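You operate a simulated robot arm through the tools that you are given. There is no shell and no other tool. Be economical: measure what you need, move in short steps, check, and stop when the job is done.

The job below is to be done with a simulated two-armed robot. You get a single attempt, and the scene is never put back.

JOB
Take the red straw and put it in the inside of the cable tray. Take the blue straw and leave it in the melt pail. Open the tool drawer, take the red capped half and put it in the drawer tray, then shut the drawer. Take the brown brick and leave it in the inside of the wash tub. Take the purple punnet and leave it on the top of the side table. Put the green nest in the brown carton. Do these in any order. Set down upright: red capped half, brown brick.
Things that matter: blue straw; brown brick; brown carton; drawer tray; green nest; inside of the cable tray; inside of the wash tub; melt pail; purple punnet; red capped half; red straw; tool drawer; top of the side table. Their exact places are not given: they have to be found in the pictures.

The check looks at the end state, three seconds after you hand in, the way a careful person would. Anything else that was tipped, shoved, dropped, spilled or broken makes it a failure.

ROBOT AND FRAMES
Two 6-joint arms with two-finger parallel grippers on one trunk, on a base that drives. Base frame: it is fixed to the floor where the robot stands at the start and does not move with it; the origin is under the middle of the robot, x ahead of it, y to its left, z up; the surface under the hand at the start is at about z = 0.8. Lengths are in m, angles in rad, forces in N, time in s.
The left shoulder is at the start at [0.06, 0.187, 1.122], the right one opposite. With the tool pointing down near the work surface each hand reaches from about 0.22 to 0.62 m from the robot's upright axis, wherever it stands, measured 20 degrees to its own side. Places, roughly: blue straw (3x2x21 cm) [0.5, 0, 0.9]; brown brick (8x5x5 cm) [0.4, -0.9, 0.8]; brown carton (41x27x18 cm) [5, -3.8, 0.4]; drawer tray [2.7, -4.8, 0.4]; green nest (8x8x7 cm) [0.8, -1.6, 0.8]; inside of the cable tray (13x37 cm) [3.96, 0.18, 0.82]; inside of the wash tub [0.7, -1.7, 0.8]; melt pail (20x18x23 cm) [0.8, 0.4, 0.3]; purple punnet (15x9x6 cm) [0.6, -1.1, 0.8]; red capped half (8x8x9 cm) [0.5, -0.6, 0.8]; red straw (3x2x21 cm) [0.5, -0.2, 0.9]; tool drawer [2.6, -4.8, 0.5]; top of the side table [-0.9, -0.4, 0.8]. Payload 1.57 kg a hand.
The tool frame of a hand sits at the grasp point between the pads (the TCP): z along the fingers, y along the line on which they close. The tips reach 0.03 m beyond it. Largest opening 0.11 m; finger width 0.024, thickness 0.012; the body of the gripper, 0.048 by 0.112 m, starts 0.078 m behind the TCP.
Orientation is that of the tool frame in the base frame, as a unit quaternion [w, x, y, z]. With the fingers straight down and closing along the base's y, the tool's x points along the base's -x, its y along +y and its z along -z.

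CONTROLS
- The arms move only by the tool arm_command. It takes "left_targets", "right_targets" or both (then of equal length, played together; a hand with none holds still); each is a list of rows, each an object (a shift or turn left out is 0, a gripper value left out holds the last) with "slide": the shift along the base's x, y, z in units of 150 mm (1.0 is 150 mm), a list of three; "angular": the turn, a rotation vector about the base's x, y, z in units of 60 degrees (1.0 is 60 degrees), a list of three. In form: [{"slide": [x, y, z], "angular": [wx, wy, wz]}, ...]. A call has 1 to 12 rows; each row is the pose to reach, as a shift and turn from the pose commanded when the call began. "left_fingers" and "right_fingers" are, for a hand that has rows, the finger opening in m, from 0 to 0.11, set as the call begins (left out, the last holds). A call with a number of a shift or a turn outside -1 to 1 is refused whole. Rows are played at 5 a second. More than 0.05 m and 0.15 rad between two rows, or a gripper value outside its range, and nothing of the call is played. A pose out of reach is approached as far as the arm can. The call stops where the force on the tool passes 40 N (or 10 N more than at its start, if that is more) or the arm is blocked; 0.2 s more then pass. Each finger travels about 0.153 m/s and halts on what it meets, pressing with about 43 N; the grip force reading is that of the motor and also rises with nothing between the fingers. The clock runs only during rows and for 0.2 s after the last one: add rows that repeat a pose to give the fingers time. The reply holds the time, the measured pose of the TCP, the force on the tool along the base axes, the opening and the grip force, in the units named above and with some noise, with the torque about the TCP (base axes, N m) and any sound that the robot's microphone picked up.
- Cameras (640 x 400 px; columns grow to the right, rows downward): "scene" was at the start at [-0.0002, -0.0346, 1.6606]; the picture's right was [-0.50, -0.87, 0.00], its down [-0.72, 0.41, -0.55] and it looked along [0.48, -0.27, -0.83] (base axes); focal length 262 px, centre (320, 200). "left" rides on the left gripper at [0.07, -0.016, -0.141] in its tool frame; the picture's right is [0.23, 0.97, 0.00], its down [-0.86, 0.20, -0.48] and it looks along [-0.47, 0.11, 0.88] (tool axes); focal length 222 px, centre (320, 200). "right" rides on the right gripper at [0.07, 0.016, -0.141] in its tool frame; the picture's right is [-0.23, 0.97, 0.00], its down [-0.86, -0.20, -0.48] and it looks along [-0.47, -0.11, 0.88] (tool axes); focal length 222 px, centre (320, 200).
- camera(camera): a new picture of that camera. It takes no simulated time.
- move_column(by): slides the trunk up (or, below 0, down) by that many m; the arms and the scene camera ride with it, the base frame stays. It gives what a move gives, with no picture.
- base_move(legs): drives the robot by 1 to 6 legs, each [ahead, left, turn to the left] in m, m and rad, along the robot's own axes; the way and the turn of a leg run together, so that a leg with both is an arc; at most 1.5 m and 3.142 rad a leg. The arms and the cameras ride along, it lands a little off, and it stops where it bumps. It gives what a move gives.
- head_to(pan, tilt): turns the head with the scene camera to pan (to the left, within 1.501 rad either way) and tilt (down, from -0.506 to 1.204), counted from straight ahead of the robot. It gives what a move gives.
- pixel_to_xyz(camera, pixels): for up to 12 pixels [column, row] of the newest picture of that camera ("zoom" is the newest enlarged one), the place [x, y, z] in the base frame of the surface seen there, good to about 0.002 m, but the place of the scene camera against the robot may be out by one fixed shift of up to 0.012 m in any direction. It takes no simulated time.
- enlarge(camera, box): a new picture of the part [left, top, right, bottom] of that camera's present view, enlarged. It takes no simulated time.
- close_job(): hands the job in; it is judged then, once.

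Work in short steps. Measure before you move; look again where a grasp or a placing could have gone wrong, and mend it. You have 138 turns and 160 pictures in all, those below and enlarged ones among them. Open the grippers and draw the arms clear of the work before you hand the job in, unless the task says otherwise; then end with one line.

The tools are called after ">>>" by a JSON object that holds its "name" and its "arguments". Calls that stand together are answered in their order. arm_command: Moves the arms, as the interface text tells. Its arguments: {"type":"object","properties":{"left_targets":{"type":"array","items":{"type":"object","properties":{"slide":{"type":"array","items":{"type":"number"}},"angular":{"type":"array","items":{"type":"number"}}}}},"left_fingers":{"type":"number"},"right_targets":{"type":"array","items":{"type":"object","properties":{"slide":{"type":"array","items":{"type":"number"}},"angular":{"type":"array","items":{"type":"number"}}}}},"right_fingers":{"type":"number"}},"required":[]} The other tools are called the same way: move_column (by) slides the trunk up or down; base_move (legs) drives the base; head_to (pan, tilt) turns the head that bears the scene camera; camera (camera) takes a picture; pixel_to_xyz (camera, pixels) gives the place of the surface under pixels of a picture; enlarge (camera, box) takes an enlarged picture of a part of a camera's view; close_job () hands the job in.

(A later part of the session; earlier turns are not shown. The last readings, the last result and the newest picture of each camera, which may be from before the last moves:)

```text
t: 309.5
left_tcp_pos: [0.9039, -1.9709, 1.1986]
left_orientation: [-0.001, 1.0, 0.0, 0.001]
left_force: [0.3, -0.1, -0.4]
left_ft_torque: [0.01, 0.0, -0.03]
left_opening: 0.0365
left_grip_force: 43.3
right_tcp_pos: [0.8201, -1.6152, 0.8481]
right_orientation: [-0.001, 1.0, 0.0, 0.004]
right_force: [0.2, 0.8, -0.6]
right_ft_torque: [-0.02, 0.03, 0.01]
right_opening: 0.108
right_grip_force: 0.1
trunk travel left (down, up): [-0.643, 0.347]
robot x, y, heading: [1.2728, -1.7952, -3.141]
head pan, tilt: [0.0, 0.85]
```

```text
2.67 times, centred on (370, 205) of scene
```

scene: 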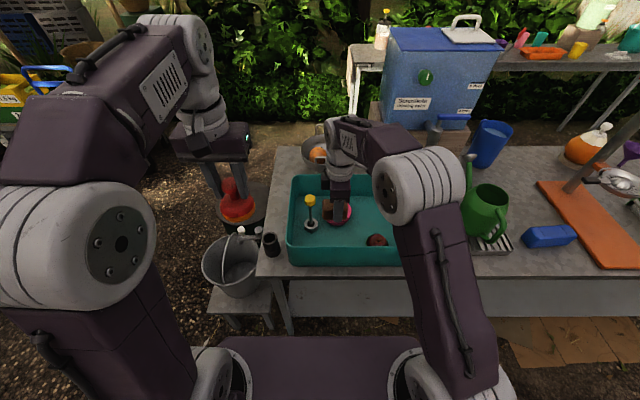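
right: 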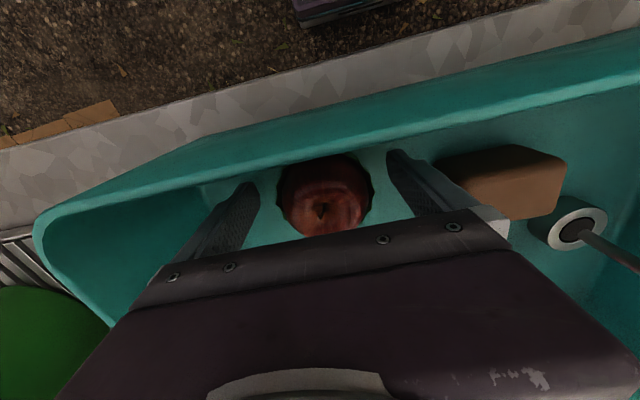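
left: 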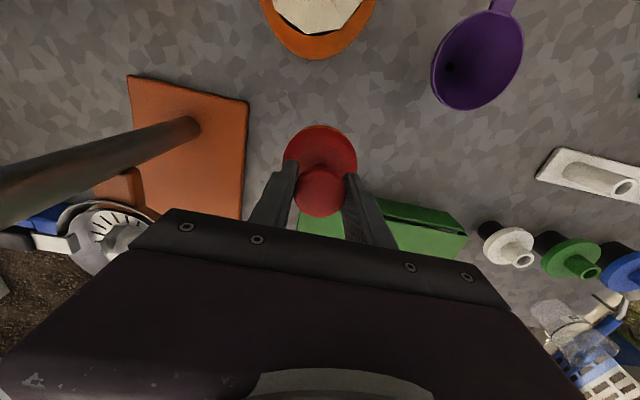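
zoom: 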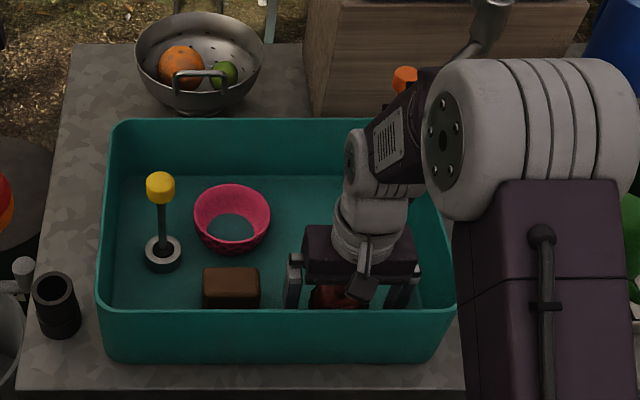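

Fingers straddle the nest. Close and lift slowly.

>>> {"name": "arm_command", "arguments": {"right_targets": [{"slide": [0, 0, 0]}, {"slide": [0, 0, 0]}, {"slide": [0, 0, 0]}, {"slide": [0, 0, 0.08]}, {"slide": [0, 0, 0.2]}, {"slide": [0, 0, 0.4]}, {"slide": [0, 0, 0.65]}, {"slide": [0, 0, 0.9]}], "right_fingers": 0.05}}

>>> {"name": "move_column", "arguments": {"by": 0.25}}

>>> {"name": "camera", "arguments": {"camera": "right"}}

```text
t: 311.3
left_tcp_pos: [0.9038, -1.9712, 1.1976]
left_orientation: [0.0, 1.0, -0.001, 0.0]
left_force: [0.2, -0.4, -0.6]
left_ft_torque: [0.03, 0.0, -0.03]
left_opening: 0.0362
left_grip_force: 42.6
right_tcp_pos: [0.8204, -1.6158, 0.9849]
right_orientation: [0.0, 1.0, 0.0, 0.004]
right_force: [1.1, -0.2, -0.6]
right_ft_torque: [-0.01, -0.01, 0.0]
right_opening: 0.0708
right_grip_force: 16.0
trunk travel left (down, up): [-0.643, 0.347]
robot x, y, heading: [1.2709, -1.7961, -3.143]
head pan, tilt: [0.0, 0.85]
```

```text
t: 313.9
left_tcp_pos: [0.9039, -1.9716, 1.448]
left_orientation: [0.0, 1.0, 0.0, 0.001]
left_force: [-0.4, 0.5, -1.0]
left_ft_torque: [0.01, -0.03, 0.03]
left_opening: 0.0362
left_grip_force: 42.9
right_tcp_pos: [0.8195, -1.6163, 1.2354]
right_orientation: [0.0, 1.0, 0.0, 0.004]
right_force: [-1.1, 0.0, -1.2]
right_ft_torque: [0.01, 0.03, -0.02]
right_opening: 0.0709
right_grip_force: 16.2
trunk travel left (down, up): [-0.893, 0.097]
robot x, y, heading: [1.2728, -1.7965, -3.143]
head pan, tilt: [0.0, 0.85]
```

```text
47 pictures are left
```

right: 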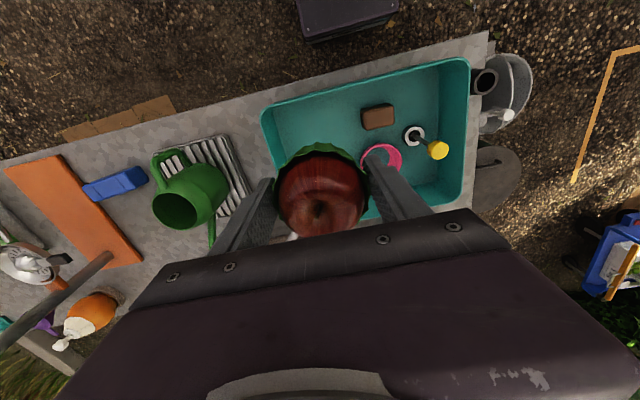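

The nest with its apple is held. I drive out and turn to look towards truck and carton.

>>> {"name": "base_move", "arguments": {"legs": [[-0.16, 0, 0], [0, 1.2, 0], [0, 0, 1.57], [0, 0, 1.2]]}}

>>> {"name": "head_to", "arguments": {"pan": 0.0, "tilt": 0.45}}

>>> {"name": "camera", "arguments": {"camera": "scene"}}

```text
t: 327.9
left_tcp_pos: [1.842, -2.9877, 1.4486]
left_orientation: [0.0, 0.185, 0.983, 0.0]
left_force: [0.2, 0.0, -1.5]
left_ft_torque: [0.01, 0.03, 0.02]
left_opening: 0.0364
left_grip_force: 43.0
right_tcp_pos: [1.7919, -3.3486, 1.2339]
right_orientation: [-0.004, 0.185, 0.983, 0.002]
right_force: [-0.9, 0.6, -1.1]
right_ft_torque: [0.08, 0.01, 0.01]
right_opening: 0.0707
right_grip_force: 15.6
trunk travel left (down, up): [-0.893, 0.097]
robot x, y, heading: [1.4311, -3.011, -0.372]
head pan, tilt: [0.0, 0.85]
```

```text
t: 328.8
left_tcp_pos: [1.8415, -2.9872, 1.4481]
left_orientation: [0.0, 0.185, 0.983, 0.0]
left_force: [0.0, 0.6, -1.5]
left_ft_torque: [0.0, -0.03, 0.0]
left_opening: 0.0366
left_grip_force: 43.1
right_tcp_pos: [1.7914, -3.3484, 1.233]
right_orientation: [-0.004, 0.184, 0.983, 0.001]
right_force: [-0.2, -0.3, -2.5]
right_ft_torque: [0.01, 0.02, -0.03]
right_opening: 0.0707
right_grip_force: 16.1
trunk travel left (down, up): [-0.893, 0.097]
robot x, y, heading: [1.4324, -3.0165, -0.372]
head pan, tilt: [0.0, 0.45]
```

```text
46 pictures are left
```

scene: 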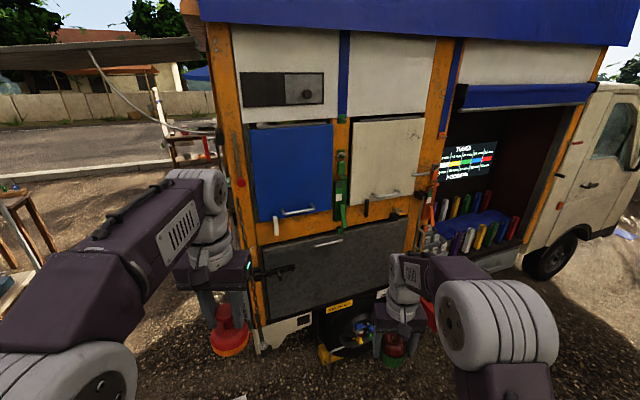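

>>> {"name": "pixel_to_xyz", "arguments": {"camera": "scene", "pixels": [[262, 340], [340, 270], [420, 200], [500, 250], [480, 265], [550, 262], [225, 120], [300, 315], [200, 150], [360, 340], [590, 330], [290, 190]]}}

>>> {"name": "head_to", "arguments": {"pan": -0.6, "tilt": 0.5}}

>>> {"name": "camera", "arguments": {"camera": "scene"}}

>>> {"name": "head_to", "arguments": {"pan": 0.6, "tilt": 0.4}}

>>> {"name": "camera", "arguments": {"camera": "scene"}}

```text
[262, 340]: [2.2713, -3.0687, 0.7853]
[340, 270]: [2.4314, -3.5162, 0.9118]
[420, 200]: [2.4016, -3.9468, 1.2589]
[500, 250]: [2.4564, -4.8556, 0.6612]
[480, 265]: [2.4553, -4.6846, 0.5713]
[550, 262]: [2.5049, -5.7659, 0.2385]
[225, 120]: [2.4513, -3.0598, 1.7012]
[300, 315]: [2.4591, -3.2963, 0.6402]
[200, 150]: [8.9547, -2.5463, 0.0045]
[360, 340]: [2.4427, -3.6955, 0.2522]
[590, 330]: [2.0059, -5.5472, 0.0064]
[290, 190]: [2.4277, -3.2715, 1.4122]
```

```text
t: 329.8
left_tcp_pos: [1.8412, -2.987, 1.4482]
left_orientation: [0.0, 0.185, 0.983, 0.0]
left_force: [-0.5, -1.1, -1.3]
left_ft_torque: [0.0, 0.0, -0.01]
left_opening: 0.0362
left_grip_force: 43.1
right_tcp_pos: [1.7927, -3.3473, 1.2347]
right_orientation: [-0.004, 0.185, 0.983, 0.001]
right_force: [0.6, 0.1, -1.1]
right_ft_torque: [-0.02, 0.04, -0.02]
right_opening: 0.0708
right_grip_force: 16.1
trunk travel left (down, up): [-0.893, 0.097]
robot x, y, heading: [1.4331, -3.0122, -0.374]
head pan, tilt: [-0.6, 0.499]
```

```text
45 pictures are left
```

scene: 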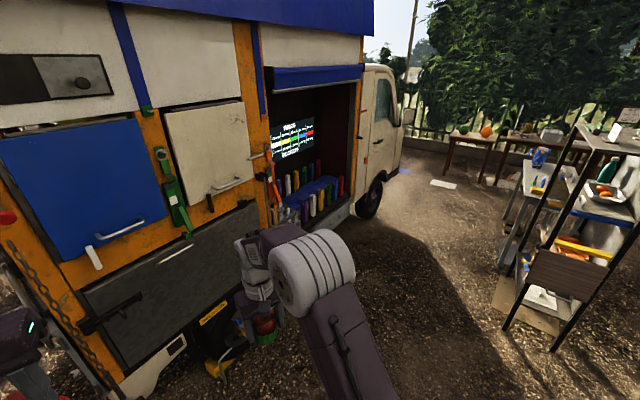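

```text
t: 331.1
left_tcp_pos: [1.8417, -2.9868, 1.4488]
left_orientation: [-0.001, 0.185, 0.983, 0.0]
left_force: [-0.7, -0.2, -0.7]
left_ft_torque: [0.02, 0.03, 0.02]
left_opening: 0.0363
left_grip_force: 42.8
right_tcp_pos: [1.7913, -3.3469, 1.2353]
right_orientation: [-0.004, 0.185, 0.983, 0.0]
right_force: [0.9, 0.6, -0.9]
right_ft_torque: [0.01, 0.0, 0.01]
right_opening: 0.0708
right_grip_force: 16.5
trunk travel left (down, up): [-0.893, 0.097]
robot x, y, heading: [1.4325, -3.0143, -0.367]
head pan, tilt: [0.6, 0.4]
```

```text
44 pictures are left
```

scene: 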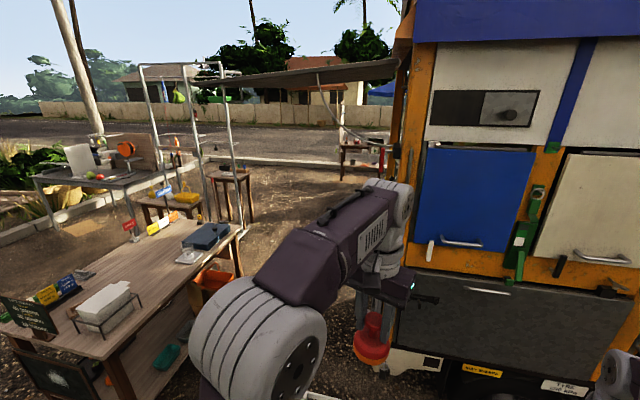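

Truck side plane x≈2.44, rear at y≈-3.05; the carton lies beyond it. I look at the gap between crate, wooden table and truck rear.

>>> {"name": "head_to", "arguments": {"pan": 0.75, "tilt": 0.75}}

>>> {"name": "camera", "arguments": {"camera": "scene"}}

>>> {"name": "pixel_to_xyz", "arguments": {"camera": "scene", "pixels": [[120, 140], [180, 110], [210, 130], [230, 200], [140, 230], [200, 250], [260, 90], [300, 120], [350, 150], [400, 100], [280, 60], [100, 260]]}}

```text
t: 332.0
left_tcp_pos: [1.8415, -2.9864, 1.4478]
left_orientation: [0.0, 0.185, 0.983, -0.001]
left_force: [0.2, 0.1, -1.4]
left_ft_torque: [0.01, -0.04, -0.02]
left_opening: 0.0365
left_grip_force: 42.6
right_tcp_pos: [1.7912, -3.3472, 1.2342]
right_orientation: [-0.004, 0.185, 0.983, 0.001]
right_force: [0.2, 0.9, -0.1]
right_ft_torque: [0.0, 0.02, 0.03]
right_opening: 0.0706
right_grip_force: 15.7
trunk travel left (down, up): [-0.893, 0.097]
robot x, y, heading: [1.4318, -3.0148, -0.376]
head pan, tilt: [0.75, 0.75]
```

```text
43 pictures are left
```

scene: 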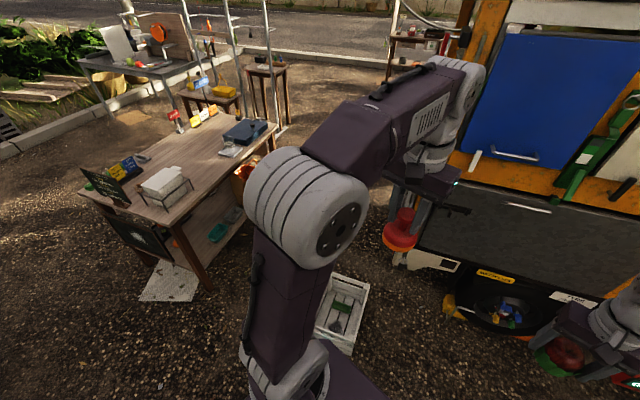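

```text
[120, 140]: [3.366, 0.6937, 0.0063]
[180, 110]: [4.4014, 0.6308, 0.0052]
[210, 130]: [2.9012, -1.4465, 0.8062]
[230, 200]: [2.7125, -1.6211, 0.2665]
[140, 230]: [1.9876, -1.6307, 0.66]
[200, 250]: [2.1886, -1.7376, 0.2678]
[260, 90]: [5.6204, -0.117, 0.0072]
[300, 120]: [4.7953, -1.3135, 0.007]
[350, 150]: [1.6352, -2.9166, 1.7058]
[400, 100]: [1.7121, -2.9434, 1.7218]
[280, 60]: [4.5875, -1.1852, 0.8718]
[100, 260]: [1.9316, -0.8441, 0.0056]
```

>>> {"name": "pixel_to_xyz", "arguments": {"camera": "scene", "pixels": [[333, 275], [367, 287], [350, 352], [318, 335], [205, 290], [195, 285], [275, 150], [380, 390], [340, 365], [278, 125], [250, 130]]}}

```text
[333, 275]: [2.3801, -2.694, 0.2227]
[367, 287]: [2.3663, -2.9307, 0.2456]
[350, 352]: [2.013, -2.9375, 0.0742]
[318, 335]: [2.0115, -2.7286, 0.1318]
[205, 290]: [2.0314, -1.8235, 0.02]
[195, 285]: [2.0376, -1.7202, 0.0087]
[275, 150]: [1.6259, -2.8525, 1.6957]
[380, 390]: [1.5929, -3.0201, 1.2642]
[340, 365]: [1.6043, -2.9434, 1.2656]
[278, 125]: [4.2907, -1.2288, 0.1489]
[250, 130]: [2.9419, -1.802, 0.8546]
```

The gap between table (y -1.83) and crate (y -2.69) is 0.86 m; I drive through its middle at y -2.26.

>>> {"name": "base_move", "arguments": {"legs": [[0, 0, 0.372], [0, 0.755, 0], [1.4, 0, 0]]}}

>>> {"name": "head_to", "arguments": {"pan": -0.3, "tilt": 0.45}}

>>> {"name": "camera", "arguments": {"camera": "scene"}}

```text
t: 341.9
left_tcp_pos: [2.8508, -2.0671, 1.4539]
left_orientation: [0.006, -0.008, 1.0, 0.001]
left_force: [0.5, -0.1, -0.8]
left_ft_torque: [-0.04, 0.01, 0.0]
left_opening: 0.0364
left_grip_force: 43.5
right_tcp_pos: [2.9429, -2.4208, 1.2399]
right_orientation: [0.002, -0.007, 1.0, -0.001]
right_force: [0.7, -1.1, -0.5]
right_ft_torque: [0.0, 0.0, 0.02]
right_opening: 0.0708
right_grip_force: 15.8
trunk travel left (down, up): [-0.893, 0.097]
robot x, y, heading: [2.5021, -2.2437, 0.02]
head pan, tilt: [0.75, 0.75]
stopped in leg 3: the robot was blocked; the commanded pose is now the measured one
```

```text
t: 343.2
left_tcp_pos: [2.8503, -2.0619, 1.4531]
left_orientation: [0.007, -0.007, 1.0, -0.002]
left_force: [-0.2, 0.4, -1.2]
left_ft_torque: [0.0, -0.01, 0.0]
left_opening: 0.0364
left_grip_force: 43.1
right_tcp_pos: [2.9434, -2.4168, 1.2417]
right_orientation: [0.003, -0.006, 1.0, -0.001]
right_force: [0.1, 0.3, -1.2]
right_ft_torque: [0.03, 0.0, -0.01]
right_opening: 0.0705
right_grip_force: 16.0
trunk travel left (down, up): [-0.893, 0.097]
robot x, y, heading: [2.5018, -2.2452, 0.016]
head pan, tilt: [-0.3, 0.45]
```

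```text
42 pictures are left
```

scene: 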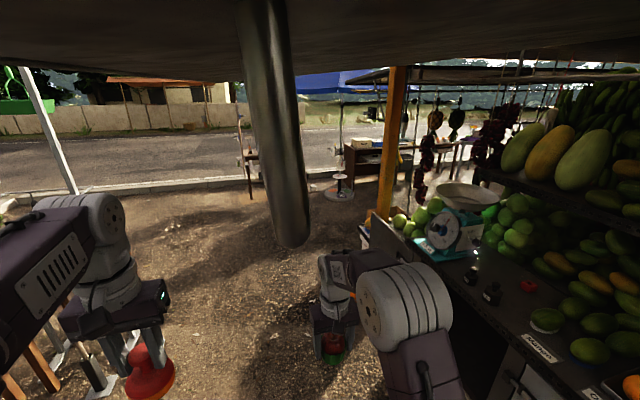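

I was blocked: a strut hangs from the truck's raised rear flap right ahead. I measure it.

>>> {"name": "pixel_to_xyz", "arguments": {"camera": "scene", "pixels": [[290, 240], [285, 150], [265, 30], [100, 15], [500, 40], [385, 180], [375, 240], [150, 280], [200, 60], [420, 75]]}}

```text
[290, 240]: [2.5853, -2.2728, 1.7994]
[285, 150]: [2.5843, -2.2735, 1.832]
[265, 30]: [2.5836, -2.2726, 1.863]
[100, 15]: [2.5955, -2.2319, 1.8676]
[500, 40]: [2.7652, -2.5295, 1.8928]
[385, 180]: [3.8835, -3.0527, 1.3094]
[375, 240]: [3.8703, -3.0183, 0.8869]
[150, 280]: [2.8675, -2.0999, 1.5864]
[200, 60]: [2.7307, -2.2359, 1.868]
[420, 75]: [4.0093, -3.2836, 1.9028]
```

The flap's rod ends at z≈1.80, at head height. I back a bit, lower the trunk 0.3 and go on.

>>> {"name": "base_move", "arguments": {"legs": [[-0.06, 0, -0.016]]}}

>>> {"name": "move_column", "arguments": {"by": -0.3}}

>>> {"name": "base_move", "arguments": {"legs": [[1.0, -0.02, 0]]}}

>>> {"name": "head_to", "arguments": {"pan": -0.4, "tilt": 0.4}}

>>> {"name": "camera", "arguments": {"camera": "scene"}}

```text
t: 344.1
left_tcp_pos: [2.8233, -2.0715, 1.4457]
left_orientation: [-0.005, 0.001, 1.0, 0.0]
left_force: [1.8, 0.3, -1.2]
left_ft_torque: [-0.02, 0.1, 0.01]
left_opening: 0.0365
left_grip_force: 42.2
right_tcp_pos: [2.9068, -2.4251, 1.23]
right_orientation: [-0.009, 0.002, 1.0, -0.001]
right_force: [0.9, -0.1, -0.4]
right_ft_torque: [-0.04, 0.1, 0.02]
right_opening: 0.0711
right_grip_force: 15.8
trunk travel left (down, up): [-0.893, 0.097]
robot x, y, heading: [2.445, -2.2467, -0.002]
head pan, tilt: [-0.3, 0.45]
```

```text
t: 347.1
left_tcp_pos: [2.8129, -2.0717, 1.1474]
left_orientation: [0.0, 0.001, 1.0, 0.0]
left_force: [-0.7, -0.5, -1.1]
left_ft_torque: [-0.01, -0.03, 0.01]
left_opening: 0.0363
left_grip_force: 43.1
right_tcp_pos: [2.8964, -2.4266, 0.9348]
right_orientation: [-0.005, 0.002, 1.0, 0.0]
right_force: [0.1, 0.5, -1.2]
right_ft_torque: [-0.03, 0.0, -0.05]
right_opening: 0.0707
right_grip_force: 15.7
trunk travel left (down, up): [-0.593, 0.397]
robot x, y, heading: [2.4441, -2.2435, -0.007]
head pan, tilt: [-0.3, 0.45]
```

```text
t: 352.3
left_tcp_pos: [3.8008, -2.0923, 1.149]
left_orientation: [0.0, 0.0, 1.0, 0.0]
left_force: [0.0, 0.2, -0.1]
left_ft_torque: [0.01, 0.04, 0.0]
left_opening: 0.0361
left_grip_force: 43.3
right_tcp_pos: [3.887, -2.4461, 0.9343]
right_orientation: [-0.005, 0.0, 1.0, 0.0]
right_force: [0.2, 0.1, -1.1]
right_ft_torque: [0.04, 0.03, 0.03]
right_opening: 0.0708
right_grip_force: 15.8
trunk travel left (down, up): [-0.593, 0.397]
robot x, y, heading: [3.433, -2.2671, 0.002]
head pan, tilt: [-0.3, 0.45]
```

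```text
t: 353.0
left_tcp_pos: [3.8023, -2.0919, 1.1489]
left_orientation: [-0.001, -0.001, 1.0, 0.0]
left_force: [-0.2, -0.3, -1.4]
left_ft_torque: [-0.03, -0.01, 0.01]
left_opening: 0.0362
left_grip_force: 42.8
right_tcp_pos: [3.8864, -2.4462, 0.9339]
right_orientation: [-0.005, 0.001, 1.0, 0.0]
right_force: [-0.1, 0.2, -1.7]
right_ft_torque: [0.0, 0.03, 0.01]
right_opening: 0.0709
right_grip_force: 15.6
trunk travel left (down, up): [-0.593, 0.397]
robot x, y, heading: [3.4334, -2.265, 0.002]
head pan, tilt: [-0.4, 0.4]
```

```text
41 pictures are left
```

scene: 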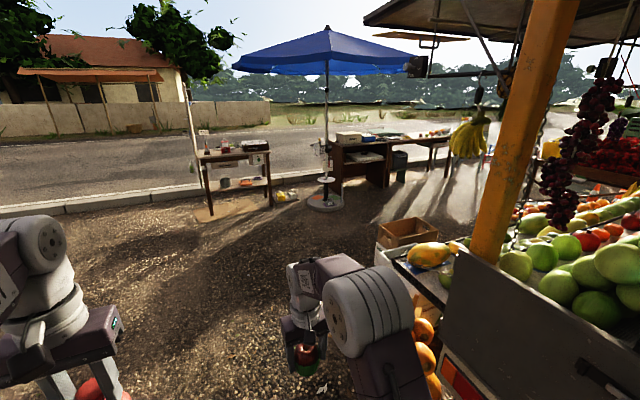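

The carton is at (405,230), past the truck's corner. I drive on, turn towards it and look.

>>> {"name": "base_move", "arguments": {"legs": [[1.4, 0.05, 0], [0, 0, -1.45]]}}

>>> {"name": "head_to", "arguments": {"pan": 0.0, "tilt": 0.7}}

>>> {"name": "camera", "arguments": {"camera": "scene"}}

```text
t: 363.5
left_tcp_pos: [5.0453, -2.5577, 1.1481]
left_orientation: [0.0, 0.666, 0.746, -0.001]
left_force: [0.6, 0.1, -0.9]
left_ft_torque: [0.01, -0.01, 0.0]
left_opening: 0.0361
left_grip_force: 43.3
right_tcp_pos: [4.7025, -2.6828, 0.9352]
right_orientation: [-0.004, 0.666, 0.746, 0.004]
right_force: [0.1, -0.3, -1.4]
right_ft_torque: [0.01, 0.02, 0.02]
right_opening: 0.0706
right_grip_force: 15.9
trunk travel left (down, up): [-0.593, 0.397]
robot x, y, heading: [4.8315, -2.2143, -1.457]
head pan, tilt: [-0.4, 0.4]
```

```text
t: 364.4
left_tcp_pos: [5.0453, -2.5575, 1.1486]
left_orientation: [0.0, 0.666, 0.746, 0.0]
left_force: [0.2, -0.6, -0.8]
left_ft_torque: [0.03, 0.01, 0.03]
left_opening: 0.036
left_grip_force: 42.9
right_tcp_pos: [4.7033, -2.683, 0.9332]
right_orientation: [-0.004, 0.666, 0.746, 0.004]
right_force: [-0.2, -0.3, 0.1]
right_ft_torque: [0.01, -0.02, 0.03]
right_opening: 0.0706
right_grip_force: 16.2
trunk travel left (down, up): [-0.593, 0.397]
robot x, y, heading: [4.8318, -2.2099, -1.455]
head pan, tilt: [0.0, 0.7]
```

```text
40 pictures are left
```

scene: 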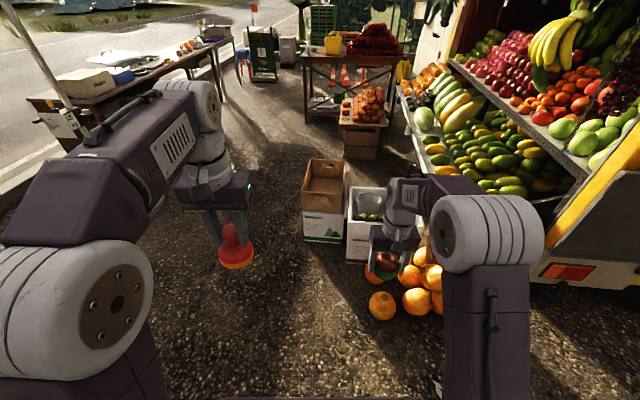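

>>> {"name": "enlarge", "arguments": {"camera": "scene", "box": [280, 140, 450, 330]}}

>>> {"name": "pixel_to_xyz", "arguments": {"camera": "scene", "pixels": [[304, 190], [342, 192], [310, 160], [343, 162], [324, 182], [324, 195], [305, 240], [342, 243], [350, 225], [368, 192], [380, 305], [370, 255]]}}

```text
2.11 times, centred on (365, 235) of scene
```

zoom: 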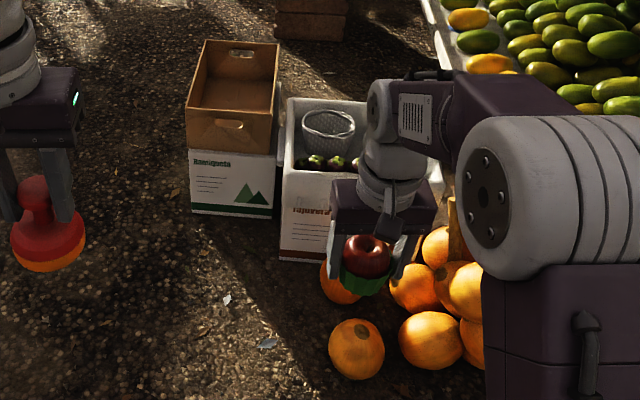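

```text
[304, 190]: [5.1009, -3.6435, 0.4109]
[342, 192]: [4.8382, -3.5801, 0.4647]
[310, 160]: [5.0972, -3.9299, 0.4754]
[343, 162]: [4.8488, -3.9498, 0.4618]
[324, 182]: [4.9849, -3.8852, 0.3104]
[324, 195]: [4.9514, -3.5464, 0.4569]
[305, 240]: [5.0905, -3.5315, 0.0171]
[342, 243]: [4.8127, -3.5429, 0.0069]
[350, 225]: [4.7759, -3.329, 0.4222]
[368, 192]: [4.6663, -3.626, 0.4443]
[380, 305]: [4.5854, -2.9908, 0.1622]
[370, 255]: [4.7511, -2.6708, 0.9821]
```

Carton: x 4.84–5.11, y -3.55…-3.95, rim z≈0.47, floor ≈0.31. I drive up in front of it.

>>> {"name": "base_move", "arguments": {"legs": [[0.97, 0.157, 0], [0, 0, -0.115]]}}

>>> {"name": "move_column", "arguments": {"by": -0.2}}

>>> {"name": "camera", "arguments": {"camera": "scene"}}

>>> {"name": "camera", "arguments": {"camera": "right"}}

```text
t: 370.1
left_tcp_pos: [5.2686, -3.5288, 1.1491]
left_orientation: [0.0, 0.709, 0.705, 0.001]
left_force: [0.8, -0.4, -0.8]
left_ft_torque: [0.03, -0.04, -0.02]
left_opening: 0.0363
left_grip_force: 42.8
right_tcp_pos: [4.9132, -3.6126, 0.934]
right_orientation: [-0.004, 0.709, 0.705, 0.005]
right_force: [0.3, -0.4, -0.7]
right_ft_torque: [0.03, 0.02, -0.03]
right_opening: 0.0705
right_grip_force: 15.2
trunk travel left (down, up): [-0.593, 0.397]
robot x, y, heading: [5.0952, -3.1607, -1.579]
head pan, tilt: [0.0, 0.7]
```

```text
t: 372.2
left_tcp_pos: [5.2698, -3.5292, 0.9493]
left_orientation: [0.001, 0.709, 0.705, 0.0]
left_force: [-0.4, -0.1, -1.5]
left_ft_torque: [-0.04, 0.0, -0.01]
left_opening: 0.0363
left_grip_force: 43.1
right_tcp_pos: [4.9141, -3.6126, 0.7343]
right_orientation: [-0.003, 0.709, 0.705, 0.002]
right_force: [-1.0, 0.3, -0.9]
right_ft_torque: [0.01, -0.02, -0.02]
right_opening: 0.0708
right_grip_force: 16.1
trunk travel left (down, up): [-0.393, 0.597]
robot x, y, heading: [5.0958, -3.1592, -1.575]
head pan, tilt: [0.0, 0.7]
```

```text
38 pictures are left
```

scene: 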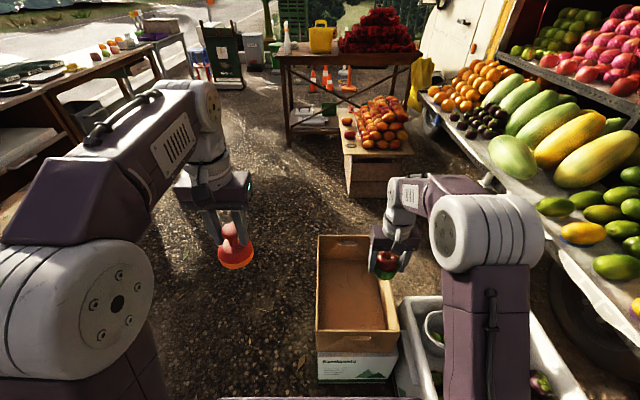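

```text
37 pictures are left
```

right: 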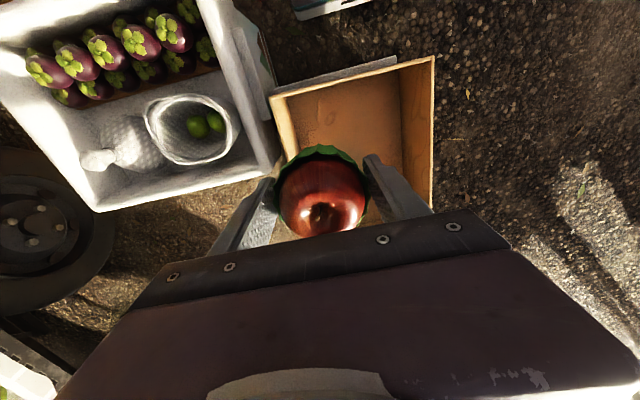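

>>> {"name": "pixel_to_xyz", "arguments": {"camera": "right", "pixels": [[275, 97], [432, 58], [432, 190], [284, 140], [350, 110], [410, 150], [345, 76]]}}

>>> {"name": "pixel_to_xyz", "arguments": {"camera": "scene", "pixels": [[319, 237], [367, 237], [317, 330], [397, 330], [345, 270], [388, 280]]}}

```text
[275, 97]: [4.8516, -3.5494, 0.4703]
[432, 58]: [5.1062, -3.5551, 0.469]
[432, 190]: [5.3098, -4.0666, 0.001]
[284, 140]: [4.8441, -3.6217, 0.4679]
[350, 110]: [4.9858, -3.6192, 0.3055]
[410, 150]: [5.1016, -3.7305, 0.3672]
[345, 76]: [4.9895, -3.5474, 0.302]
```

```text
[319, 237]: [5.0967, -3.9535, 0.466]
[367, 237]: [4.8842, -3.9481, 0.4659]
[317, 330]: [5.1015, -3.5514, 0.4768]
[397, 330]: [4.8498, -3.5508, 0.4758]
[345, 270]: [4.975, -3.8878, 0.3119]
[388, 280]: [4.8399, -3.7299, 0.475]
```

Target over the carton: (4.975,-3.70). I move there, then trunk −0.2.

>>> {"name": "arm_command", "arguments": {"right_targets": [{"slide": [0.14, -0.2, 0]}, {"slide": [0.28, -0.4, 0]}, {"slide": [0.41, -0.58, 0]}, {"slide": [0.41, -0.58, 0]}]}}

>>> {"name": "move_column", "arguments": {"by": -0.2}}

>>> {"name": "arm_command", "arguments": {"right_targets": [{"slide": [0, 0, -0.25]}, {"slide": [0, 0, -0.5]}, {"slide": [0, 0, -0.75]}, {"slide": [0, 0, -1.0]}]}}

>>> {"name": "camera", "arguments": {"camera": "right"}}

>>> {"name": "camera", "arguments": {"camera": "scene"}}

```text
t: 373.2
left_tcp_pos: [5.2689, -3.5286, 0.9485]
left_orientation: [0.0, 0.709, 0.705, 0.001]
left_force: [-0.6, -0.3, -0.9]
left_ft_torque: [0.01, 0.01, 0.01]
left_opening: 0.0363
left_grip_force: 42.4
right_tcp_pos: [4.976, -3.6996, 0.7341]
right_orientation: [-0.003, 0.71, 0.705, 0.003]
right_force: [-0.7, -0.3, -1.4]
right_ft_torque: [0.0, 0.0, 0.06]
right_opening: 0.0707
right_grip_force: 16.4
trunk travel left (down, up): [-0.393, 0.597]
robot x, y, heading: [5.0959, -3.1572, -1.578]
head pan, tilt: [0.0, 0.7]
```

```text
t: 375.4
left_tcp_pos: [5.2678, -3.5292, 0.7475]
left_orientation: [0.001, 0.709, 0.705, 0.0]
left_force: [-0.6, 0.0, -1.7]
left_ft_torque: [0.01, -0.01, -0.01]
left_opening: 0.0364
left_grip_force: 42.7
right_tcp_pos: [4.9764, -3.6992, 0.5337]
right_orientation: [-0.003, 0.709, 0.705, 0.003]
right_force: [0.1, 0.6, -1.1]
right_ft_torque: [0.0, 0.01, -0.01]
right_opening: 0.0708
right_grip_force: 16.3
trunk travel left (down, up): [-0.193, 0.797]
robot x, y, heading: [5.0984, -3.1613, -1.574]
head pan, tilt: [0.0, 0.7]
```

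```text
t: 376.4
left_tcp_pos: [5.2686, -3.531, 0.7468]
left_orientation: [-0.001, 0.709, 0.705, 0.0]
left_force: [-1.1, -0.5, -0.8]
left_ft_torque: [0.0, -0.02, 0.01]
left_opening: 0.0364
left_grip_force: 42.6
right_tcp_pos: [4.9752, -3.7009, 0.3838]
right_orientation: [-0.004, 0.709, 0.705, 0.004]
right_force: [-0.3, -0.4, -1.8]
right_ft_torque: [-0.01, -0.01, 0.0]
right_opening: 0.0707
right_grip_force: 15.5
trunk travel left (down, up): [-0.193, 0.797]
robot x, y, heading: [5.0954, -3.1597, -1.579]
head pan, tilt: [0.0, 0.7]
```

```text
36 pictures are left
```

right: 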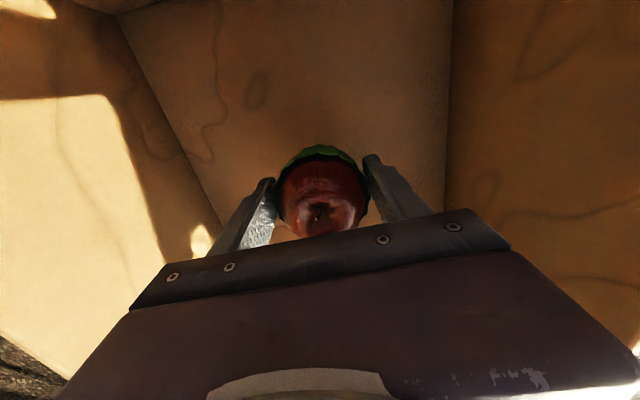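

```text
35 pictures are left
```

scene: 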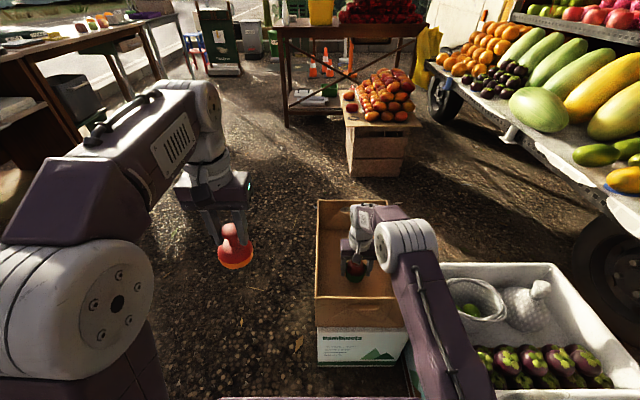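

>>> {"name": "arm_command", "arguments": {"right_targets": [{"slide": [0, 0, -0.1]}, {"slide": [0, 0, -0.18]}, {"slide": [0, 0, -0.22]}, {"slide": [0, 0, -0.24]}]}}

```text
t: 377.4
left_tcp_pos: [5.2695, -3.5284, 0.7488]
left_orientation: [0.0, 0.709, 0.705, 0.0]
left_force: [0.1, -0.6, -1.1]
left_ft_torque: [0.01, 0.01, 0.02]
left_opening: 0.0365
left_grip_force: 43.1
right_tcp_pos: [4.9763, -3.701, 0.3492]
right_orientation: [-0.003, 0.709, 0.705, 0.002]
right_force: [-1.0, 2.2, 9.8]
right_ft_torque: [0.2, 0.23, 0.01]
right_opening: 0.0707
right_grip_force: 15.6
trunk travel left (down, up): [-0.193, 0.797]
robot x, y, heading: [5.0959, -3.1602, -1.578]
head pan, tilt: [0.0, 0.7]
```

Contact with the carton's floor (≈10 N). Open and rise.

>>> {"name": "arm_command", "arguments": {"right_targets": [{"slide": [0, 0, 0.02]}, {"slide": [0, 0, 0.02]}, {"slide": [0, 0, 0.02]}, {"slide": [0, 0, 0.2]}, {"slide": [0, 0, 0.45]}, {"slide": [0, 0, 0.75]}, {"slide": [0, 0, 1.0]}], "right_fingers": 0.108}}

>>> {"name": "camera", "arguments": {"camera": "right"}}

```text
t: 379.0
left_tcp_pos: [5.2687, -3.5281, 0.7475]
left_orientation: [0.0, 0.709, 0.705, 0.001]
left_force: [0.5, 0.5, -1.8]
left_ft_torque: [-0.01, 0.02, 0.04]
left_opening: 0.0363
left_grip_force: 42.7
right_tcp_pos: [4.9751, -3.6993, 0.4987]
right_orientation: [-0.004, 0.709, 0.705, 0.004]
right_force: [0.1, 0.0, 0.4]
right_ft_torque: [0.03, -0.04, 0.0]
right_opening: 0.1077
right_grip_force: 0.1
trunk travel left (down, up): [-0.193, 0.797]
robot x, y, heading: [5.0966, -3.1581, -1.578]
head pan, tilt: [0.0, 0.7]
```

```text
34 pictures are left
```

right: 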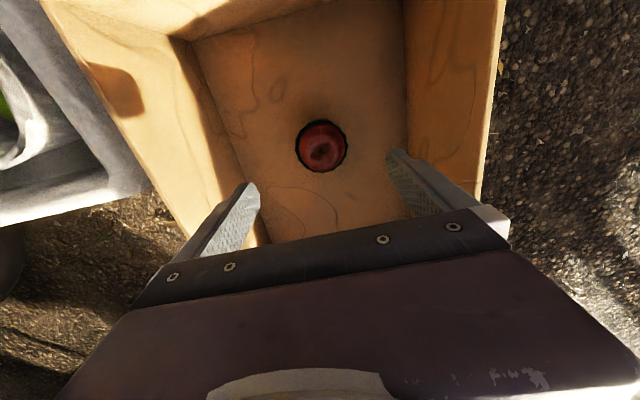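

The nest stands in the carton. I raise the trunk and drive back the same way.

>>> {"name": "move_column", "arguments": {"by": 0.4}}

>>> {"name": "base_move", "arguments": {"legs": [[-0.92, 0, 0], [0, 0, 1.578], [-1.45, 0, 0], [-1.2, 0, 0]]}}

```text
t: 382.8
left_tcp_pos: [5.2684, -3.53, 1.1493]
left_orientation: [0.0, 0.709, 0.705, 0.0]
left_force: [0.0, -0.5, -1.0]
left_ft_torque: [0.06, -0.02, -0.03]
left_opening: 0.0361
left_grip_force: 43.3
right_tcp_pos: [4.9771, -3.6991, 0.8967]
right_orientation: [-0.003, 0.708, 0.706, 0.004]
right_force: [0.2, -0.1, -1.3]
right_ft_torque: [-0.01, 0.04, -0.03]
right_opening: 0.1079
right_grip_force: 0.1
trunk travel left (down, up): [-0.593, 0.397]
robot x, y, heading: [5.0974, -3.161, -1.579]
head pan, tilt: [0.0, 0.7]
```

```text
t: 404.0
left_tcp_pos: [2.8164, -2.0843, 1.1479]
left_orientation: [0.0, -0.006, 1.0, 0.0]
left_force: [0.5, -0.4, -1.2]
left_ft_torque: [-0.01, 0.02, 0.01]
left_opening: 0.036
left_grip_force: 42.8
right_tcp_pos: [2.9905, -2.3732, 0.8966]
right_orientation: [-0.004, -0.006, 1.0, 0.0]
right_force: [0.2, -0.3, -0.5]
right_ft_torque: [-0.06, 0.0, 0.05]
right_opening: 0.1083
right_grip_force: 0.0
trunk travel left (down, up): [-0.593, 0.397]
robot x, y, heading: [2.4512, -2.2626, 0.007]
head pan, tilt: [0.0, 0.7]
```

>>> {"name": "base_move", "arguments": {"legs": [[-1.05, 0, 0], [0, -1.3, -0.007], [0, -1.15, 0]]}}

>>> {"name": "head_to", "arguments": {"pan": 0.0, "tilt": 0.6}}

>>> {"name": "camera", "arguments": {"camera": "scene"}}

```text
t: 420.9
left_tcp_pos: [1.8081, -4.5283, 1.1483]
left_orientation: [-0.001, -0.007, 1.0, 0.0]
left_force: [0.0, 0.6, -1.2]
left_ft_torque: [-0.01, 0.02, -0.01]
left_opening: 0.036
left_grip_force: 42.4
right_tcp_pos: [1.9827, -4.8179, 0.8965]
right_orientation: [-0.005, -0.007, 1.0, -0.001]
right_force: [-0.9, -0.4, 0.0]
right_ft_torque: [0.02, 0.02, 0.02]
right_opening: 0.1081
right_grip_force: 0.1
trunk travel left (down, up): [-0.593, 0.397]
robot x, y, heading: [1.4389, -4.7066, 0.012]
head pan, tilt: [0.0, 0.7]
```

```text
t: 421.6
left_tcp_pos: [1.8086, -4.5283, 1.149]
left_orientation: [-0.001, -0.009, 1.0, 0.0]
left_force: [-0.4, -0.2, -1.2]
left_ft_torque: [0.0, 0.01, 0.01]
left_opening: 0.036
left_grip_force: 42.6
right_tcp_pos: [1.9835, -4.818, 0.8965]
right_orientation: [-0.006, -0.008, 1.0, 0.0]
right_force: [-0.4, 0.1, -0.1]
right_ft_torque: [0.01, -0.02, 0.03]
right_opening: 0.1081
right_grip_force: 0.1
trunk travel left (down, up): [-0.593, 0.397]
robot x, y, heading: [1.4426, -4.7086, 0.007]
head pan, tilt: [0.0, 0.6]
```

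```text
33 pictures are left
```

scene: 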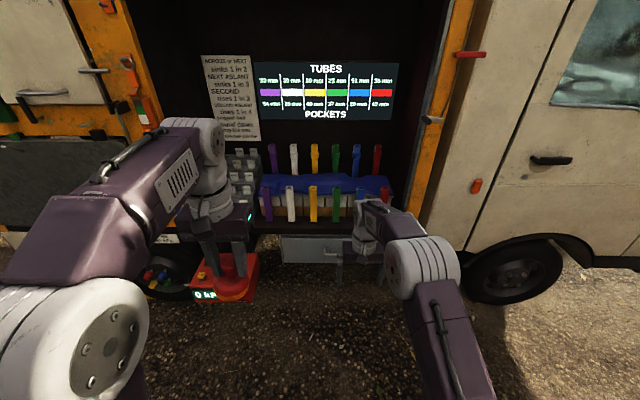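

>>> {"name": "enlarge", "arguments": {"camera": "scene", "box": [230, 200, 430, 320]}}

>>> {"name": "pixel_to_xyz", "arguments": {"camera": "zoom", "pixels": [[170, 120], [190, 195], [345, 160], [290, 160], [320, 150], [335, 160], [300, 110], [250, 150], [220, 120], [180, 150]]}}

```text
3.20 times, centred on (330, 260) of scene
```

zoom: 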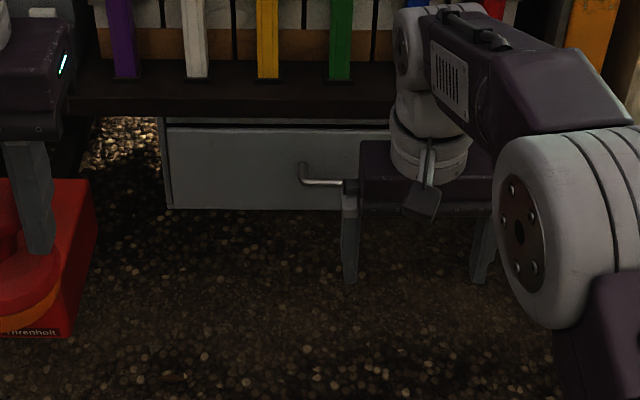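

```text
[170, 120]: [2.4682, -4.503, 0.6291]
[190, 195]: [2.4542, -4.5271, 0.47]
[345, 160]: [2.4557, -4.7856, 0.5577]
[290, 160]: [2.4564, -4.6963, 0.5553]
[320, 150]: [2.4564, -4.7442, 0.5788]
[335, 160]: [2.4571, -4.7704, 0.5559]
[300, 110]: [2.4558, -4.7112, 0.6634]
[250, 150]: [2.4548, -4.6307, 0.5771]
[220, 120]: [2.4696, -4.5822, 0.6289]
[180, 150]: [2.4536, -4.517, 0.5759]
```

>>> {"name": "pixel_to_xyz", "arguments": {"camera": "zoom", "pixels": [[302, 165], [303, 175], [306, 182], [325, 183], [338, 184], [320, 182], [332, 182], [301, 170]]}}

>>> {"name": "arm_command", "arguments": {"right_targets": [{"slide": [-0.2, -0.15, 0.1]}, {"slide": [-0.4, -0.3, 0.2]}, {"slide": [-0.6, -0.45, 0.3]}, {"slide": [-0.8, -0.6, 0.4]}]}}

>>> {"name": "move_column", "arguments": {"by": -0.25}}

>>> {"name": "head_to", "arguments": {"pan": -0.1, "tilt": 0.6}}

>>> {"name": "enlarge", "arguments": {"camera": "scene", "box": [200, 120, 440, 270]}}

```text
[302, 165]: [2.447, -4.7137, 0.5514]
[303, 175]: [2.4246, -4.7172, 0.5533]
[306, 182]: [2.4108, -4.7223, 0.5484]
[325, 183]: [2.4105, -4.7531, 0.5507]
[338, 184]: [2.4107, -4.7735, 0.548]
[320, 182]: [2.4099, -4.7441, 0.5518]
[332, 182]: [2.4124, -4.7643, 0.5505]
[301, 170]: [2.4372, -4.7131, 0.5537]
```

```text
t: 422.6
left_tcp_pos: [1.8069, -4.5289, 1.1485]
left_orientation: [0.0, -0.008, 1.0, 0.002]
left_force: [-0.5, -0.5, -0.7]
left_ft_torque: [-0.02, -0.02, -0.04]
left_opening: 0.0358
left_grip_force: 43.3
right_tcp_pos: [1.8632, -4.9079, 0.9589]
right_orientation: [-0.004, -0.008, 1.0, 0.0]
right_force: [0.0, 0.0, 0.3]
right_ft_torque: [0.04, -0.04, -0.02]
right_opening: 0.108
right_grip_force: 0.0
trunk travel left (down, up): [-0.593, 0.397]
robot x, y, heading: [1.4402, -4.7078, 0.014]
head pan, tilt: [0.0, 0.6]
```

```text
t: 425.2
left_tcp_pos: [1.8083, -4.5282, 0.8986]
left_orientation: [0.0, -0.008, 1.0, -0.001]
left_force: [0.8, -0.3, -1.7]
left_ft_torque: [0.01, 0.03, 0.01]
left_opening: 0.0361
left_grip_force: 42.6
right_tcp_pos: [1.864, -4.9097, 0.7078]
right_orientation: [-0.004, -0.008, 1.0, 0.0]
right_force: [0.0, -0.8, -0.6]
right_ft_torque: [0.0, 0.01, 0.02]
right_opening: 0.108
right_grip_force: 0.1
trunk travel left (down, up): [-0.343, 0.647]
robot x, y, heading: [1.4408, -4.7077, 0.01]
head pan, tilt: [0.0, 0.6]
```

```text
t: 425.8
left_tcp_pos: [1.8089, -4.5277, 0.8987]
left_orientation: [0.0, -0.008, 1.0, 0.0]
left_force: [0.5, 0.0, -1.3]
left_ft_torque: [-0.04, 0.0, -0.02]
left_opening: 0.0358
left_grip_force: 42.8
right_tcp_pos: [1.8654, -4.9081, 0.7071]
right_orientation: [-0.005, -0.007, 1.0, 0.0]
right_force: [-0.4, 1.0, 0.0]
right_ft_torque: [0.0, -0.01, 0.0]
right_opening: 0.1079
right_grip_force: 0.1
trunk travel left (down, up): [-0.343, 0.647]
robot x, y, heading: [1.44, -4.7099, 0.017]
head pan, tilt: [-0.099, 0.6]
```

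```text
2.67 times, centred on (320, 195) of scene
```

zoom: 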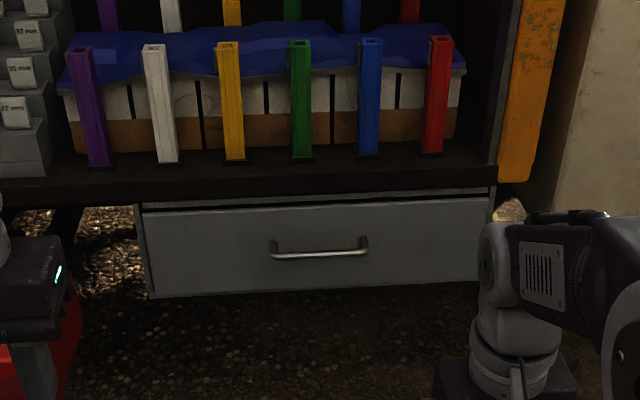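

Handle bar: x≈2.412, z≈0.55, y -4.72…-4.88. I turn the right hand to point at the truck with fingers closing vertically (rotation about (-1,-1,1)), while moving it forward.

>>> {"name": "arm_command", "arguments": {"right_targets": [{"slide": [0.08, 0, 0], "angular": [-0.0722, -0.0722, 0.0722]}, {"slide": [0.16, 0, 0], "angular": [-0.1444, -0.1444, 0.1444]}, {"slide": [0.24, 0, 0], "angular": [-0.2166, -0.2166, 0.2166]}, {"slide": [0.32, 0, 0], "angular": [-0.2888, -0.2888, 0.2888]}, {"slide": [0.4, 0, 0], "angular": [-0.361, -0.361, 0.361]}, {"slide": [0.48, 0, 0], "angular": [-0.4332, -0.4332, 0.4332]}, {"slide": [0.56, 0, 0], "angular": [-0.5054, -0.5054, 0.5054]}, {"slide": [0.64, 0, 0], "angular": [-0.5774, -0.5774, 0.5774]}]}}

>>> {"name": "arm_command", "arguments": {"right_targets": [{"slide": [0.05, 0, -0.05], "angular": [-0.0722, -0.0722, 0.0722]}, {"slide": [0.1, 0, -0.1], "angular": [-0.1444, -0.1444, 0.1444]}, {"slide": [0.15, 0, -0.15], "angular": [-0.2166, -0.2166, 0.2166]}, {"slide": [0.2, 0, -0.2], "angular": [-0.2888, -0.2888, 0.2888]}, {"slide": [0.25, 0, -0.25], "angular": [-0.361, -0.361, 0.361]}, {"slide": [0.3, 0, -0.3], "angular": [-0.4332, -0.4332, 0.4332]}, {"slide": [0.35, 0, -0.35], "angular": [-0.5054, -0.5054, 0.5054]}, {"slide": [0.4, 0, -0.4], "angular": [-0.5774, -0.5774, 0.5774]}], "right_fingers": 0.06}}

>>> {"name": "camera", "arguments": {"camera": "scene"}}

```text
t: 427.6
left_tcp_pos: [1.8083, -4.5288, 0.8981]
left_orientation: [-0.001, -0.008, 1.0, -0.001]
left_force: [0.5, 0.1, -0.2]
left_ft_torque: [-0.03, 0.01, 0.0]
left_opening: 0.0359
left_grip_force: 43.2
right_tcp_pos: [1.9609, -4.9067, 0.7099]
right_orientation: [0.282, -0.294, 0.865, -0.292]
right_force: [-0.2, -0.2, 0.2]
right_ft_torque: [0.03, -0.02, -0.02]
right_opening: 0.108
right_grip_force: 0.0
trunk travel left (down, up): [-0.343, 0.647]
robot x, y, heading: [1.4407, -4.7065, 0.017]
head pan, tilt: [-0.099, 0.6]
```

```text
t: 429.4
left_tcp_pos: [1.8077, -4.5281, 0.8979]
left_orientation: [-0.001, -0.008, 1.0, 0.0]
left_force: [-0.4, 0.0, -0.8]
left_ft_torque: [-0.02, -0.03, -0.03]
left_opening: 0.0361
left_grip_force: 42.5
right_tcp_pos: [2.0061, -4.8429, 0.6468]
right_orientation: [-0.487, 0.492, -0.506, 0.515]
right_force: [0.0, 0.4, -0.5]
right_ft_torque: [-0.02, -0.03, 0.0]
right_opening: 0.0602
right_grip_force: 0.1
right hand out of reach, approached as far as the arm can: row 6, 7, 8
trunk travel left (down, up): [-0.343, 0.647]
robot x, y, heading: [1.4389, -4.7072, 0.014]
head pan, tilt: [-0.099, 0.6]
```

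```text
30 pictures are left
```

scene: 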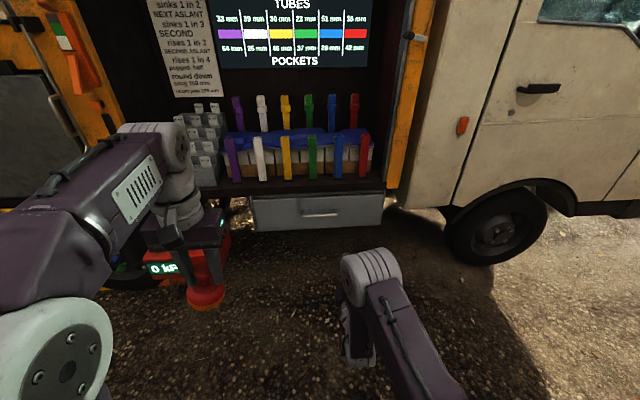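

The hand points at the truck, level. I lower the trunk 0.095 and drive ahead 0.30, left 0.04, then check against the bar.

>>> {"name": "move_column", "arguments": {"by": -0.095}}

>>> {"name": "base_move", "arguments": {"legs": [[0.3, 0.04, -0.014]]}}

>>> {"name": "camera", "arguments": {"camera": "right"}}

>>> {"name": "enlarge", "arguments": {"camera": "scene", "box": [200, 180, 440, 340]}}

```text
t: 430.7
left_tcp_pos: [1.8076, -4.5285, 0.804]
left_orientation: [0.0, -0.008, 1.0, 0.0]
left_force: [0.4, -0.1, -0.6]
left_ft_torque: [0.0, 0.02, 0.0]
left_opening: 0.0355
left_grip_force: 42.3
right_tcp_pos: [2.0064, -4.844, 0.5527]
right_orientation: [-0.485, 0.492, -0.506, 0.516]
right_force: [0.1, -0.5, -0.1]
right_ft_torque: [-0.02, -0.02, 0.05]
right_opening: 0.06
right_grip_force: 0.0
trunk travel left (down, up): [-0.248, 0.742]
robot x, y, heading: [1.4441, -4.7071, 0.017]
head pan, tilt: [-0.099, 0.6]
```

```text
t: 432.8
left_tcp_pos: [2.1104, -4.4916, 0.8038]
left_orientation: [-0.001, 0.0, 1.0, 0.0]
left_force: [0.0, 0.9, -2.2]
left_ft_torque: [-0.05, 0.04, 0.01]
left_opening: 0.0357
left_grip_force: 42.2
right_tcp_pos: [2.3017, -4.8088, 0.5512]
right_orientation: [-0.481, 0.489, -0.51, 0.519]
right_force: [-0.8, 0.3, -0.6]
right_ft_torque: [-0.04, -0.07, 0.01]
right_opening: 0.06
right_grip_force: 0.0
trunk travel left (down, up): [-0.248, 0.742]
robot x, y, heading: [1.7406, -4.666, 0.001]
head pan, tilt: [-0.099, 0.6]
```

```text
29 pictures are left
```

right: 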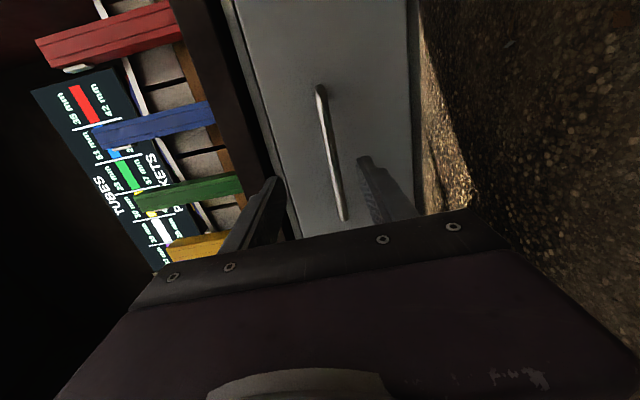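

```text
2.50 times, centred on (320, 260) of scene
```

zoom: 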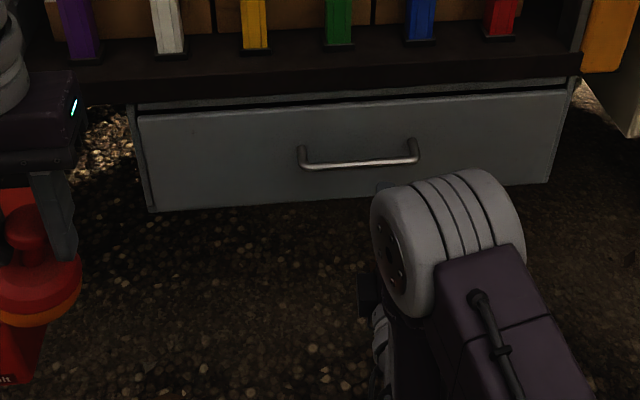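

>>> {"name": "pixel_to_xyz", "arguments": {"camera": "right", "pixels": [[322, 100], [328, 140], [336, 180], [341, 210], [380, 190], [300, 100], [255, 210], [290, 60]]}}

```text
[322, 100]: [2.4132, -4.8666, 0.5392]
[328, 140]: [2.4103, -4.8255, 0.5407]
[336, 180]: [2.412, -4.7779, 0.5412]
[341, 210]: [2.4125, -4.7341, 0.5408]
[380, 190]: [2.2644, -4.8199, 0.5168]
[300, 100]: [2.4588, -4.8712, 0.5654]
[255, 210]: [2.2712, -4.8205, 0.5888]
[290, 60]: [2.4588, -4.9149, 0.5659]
```

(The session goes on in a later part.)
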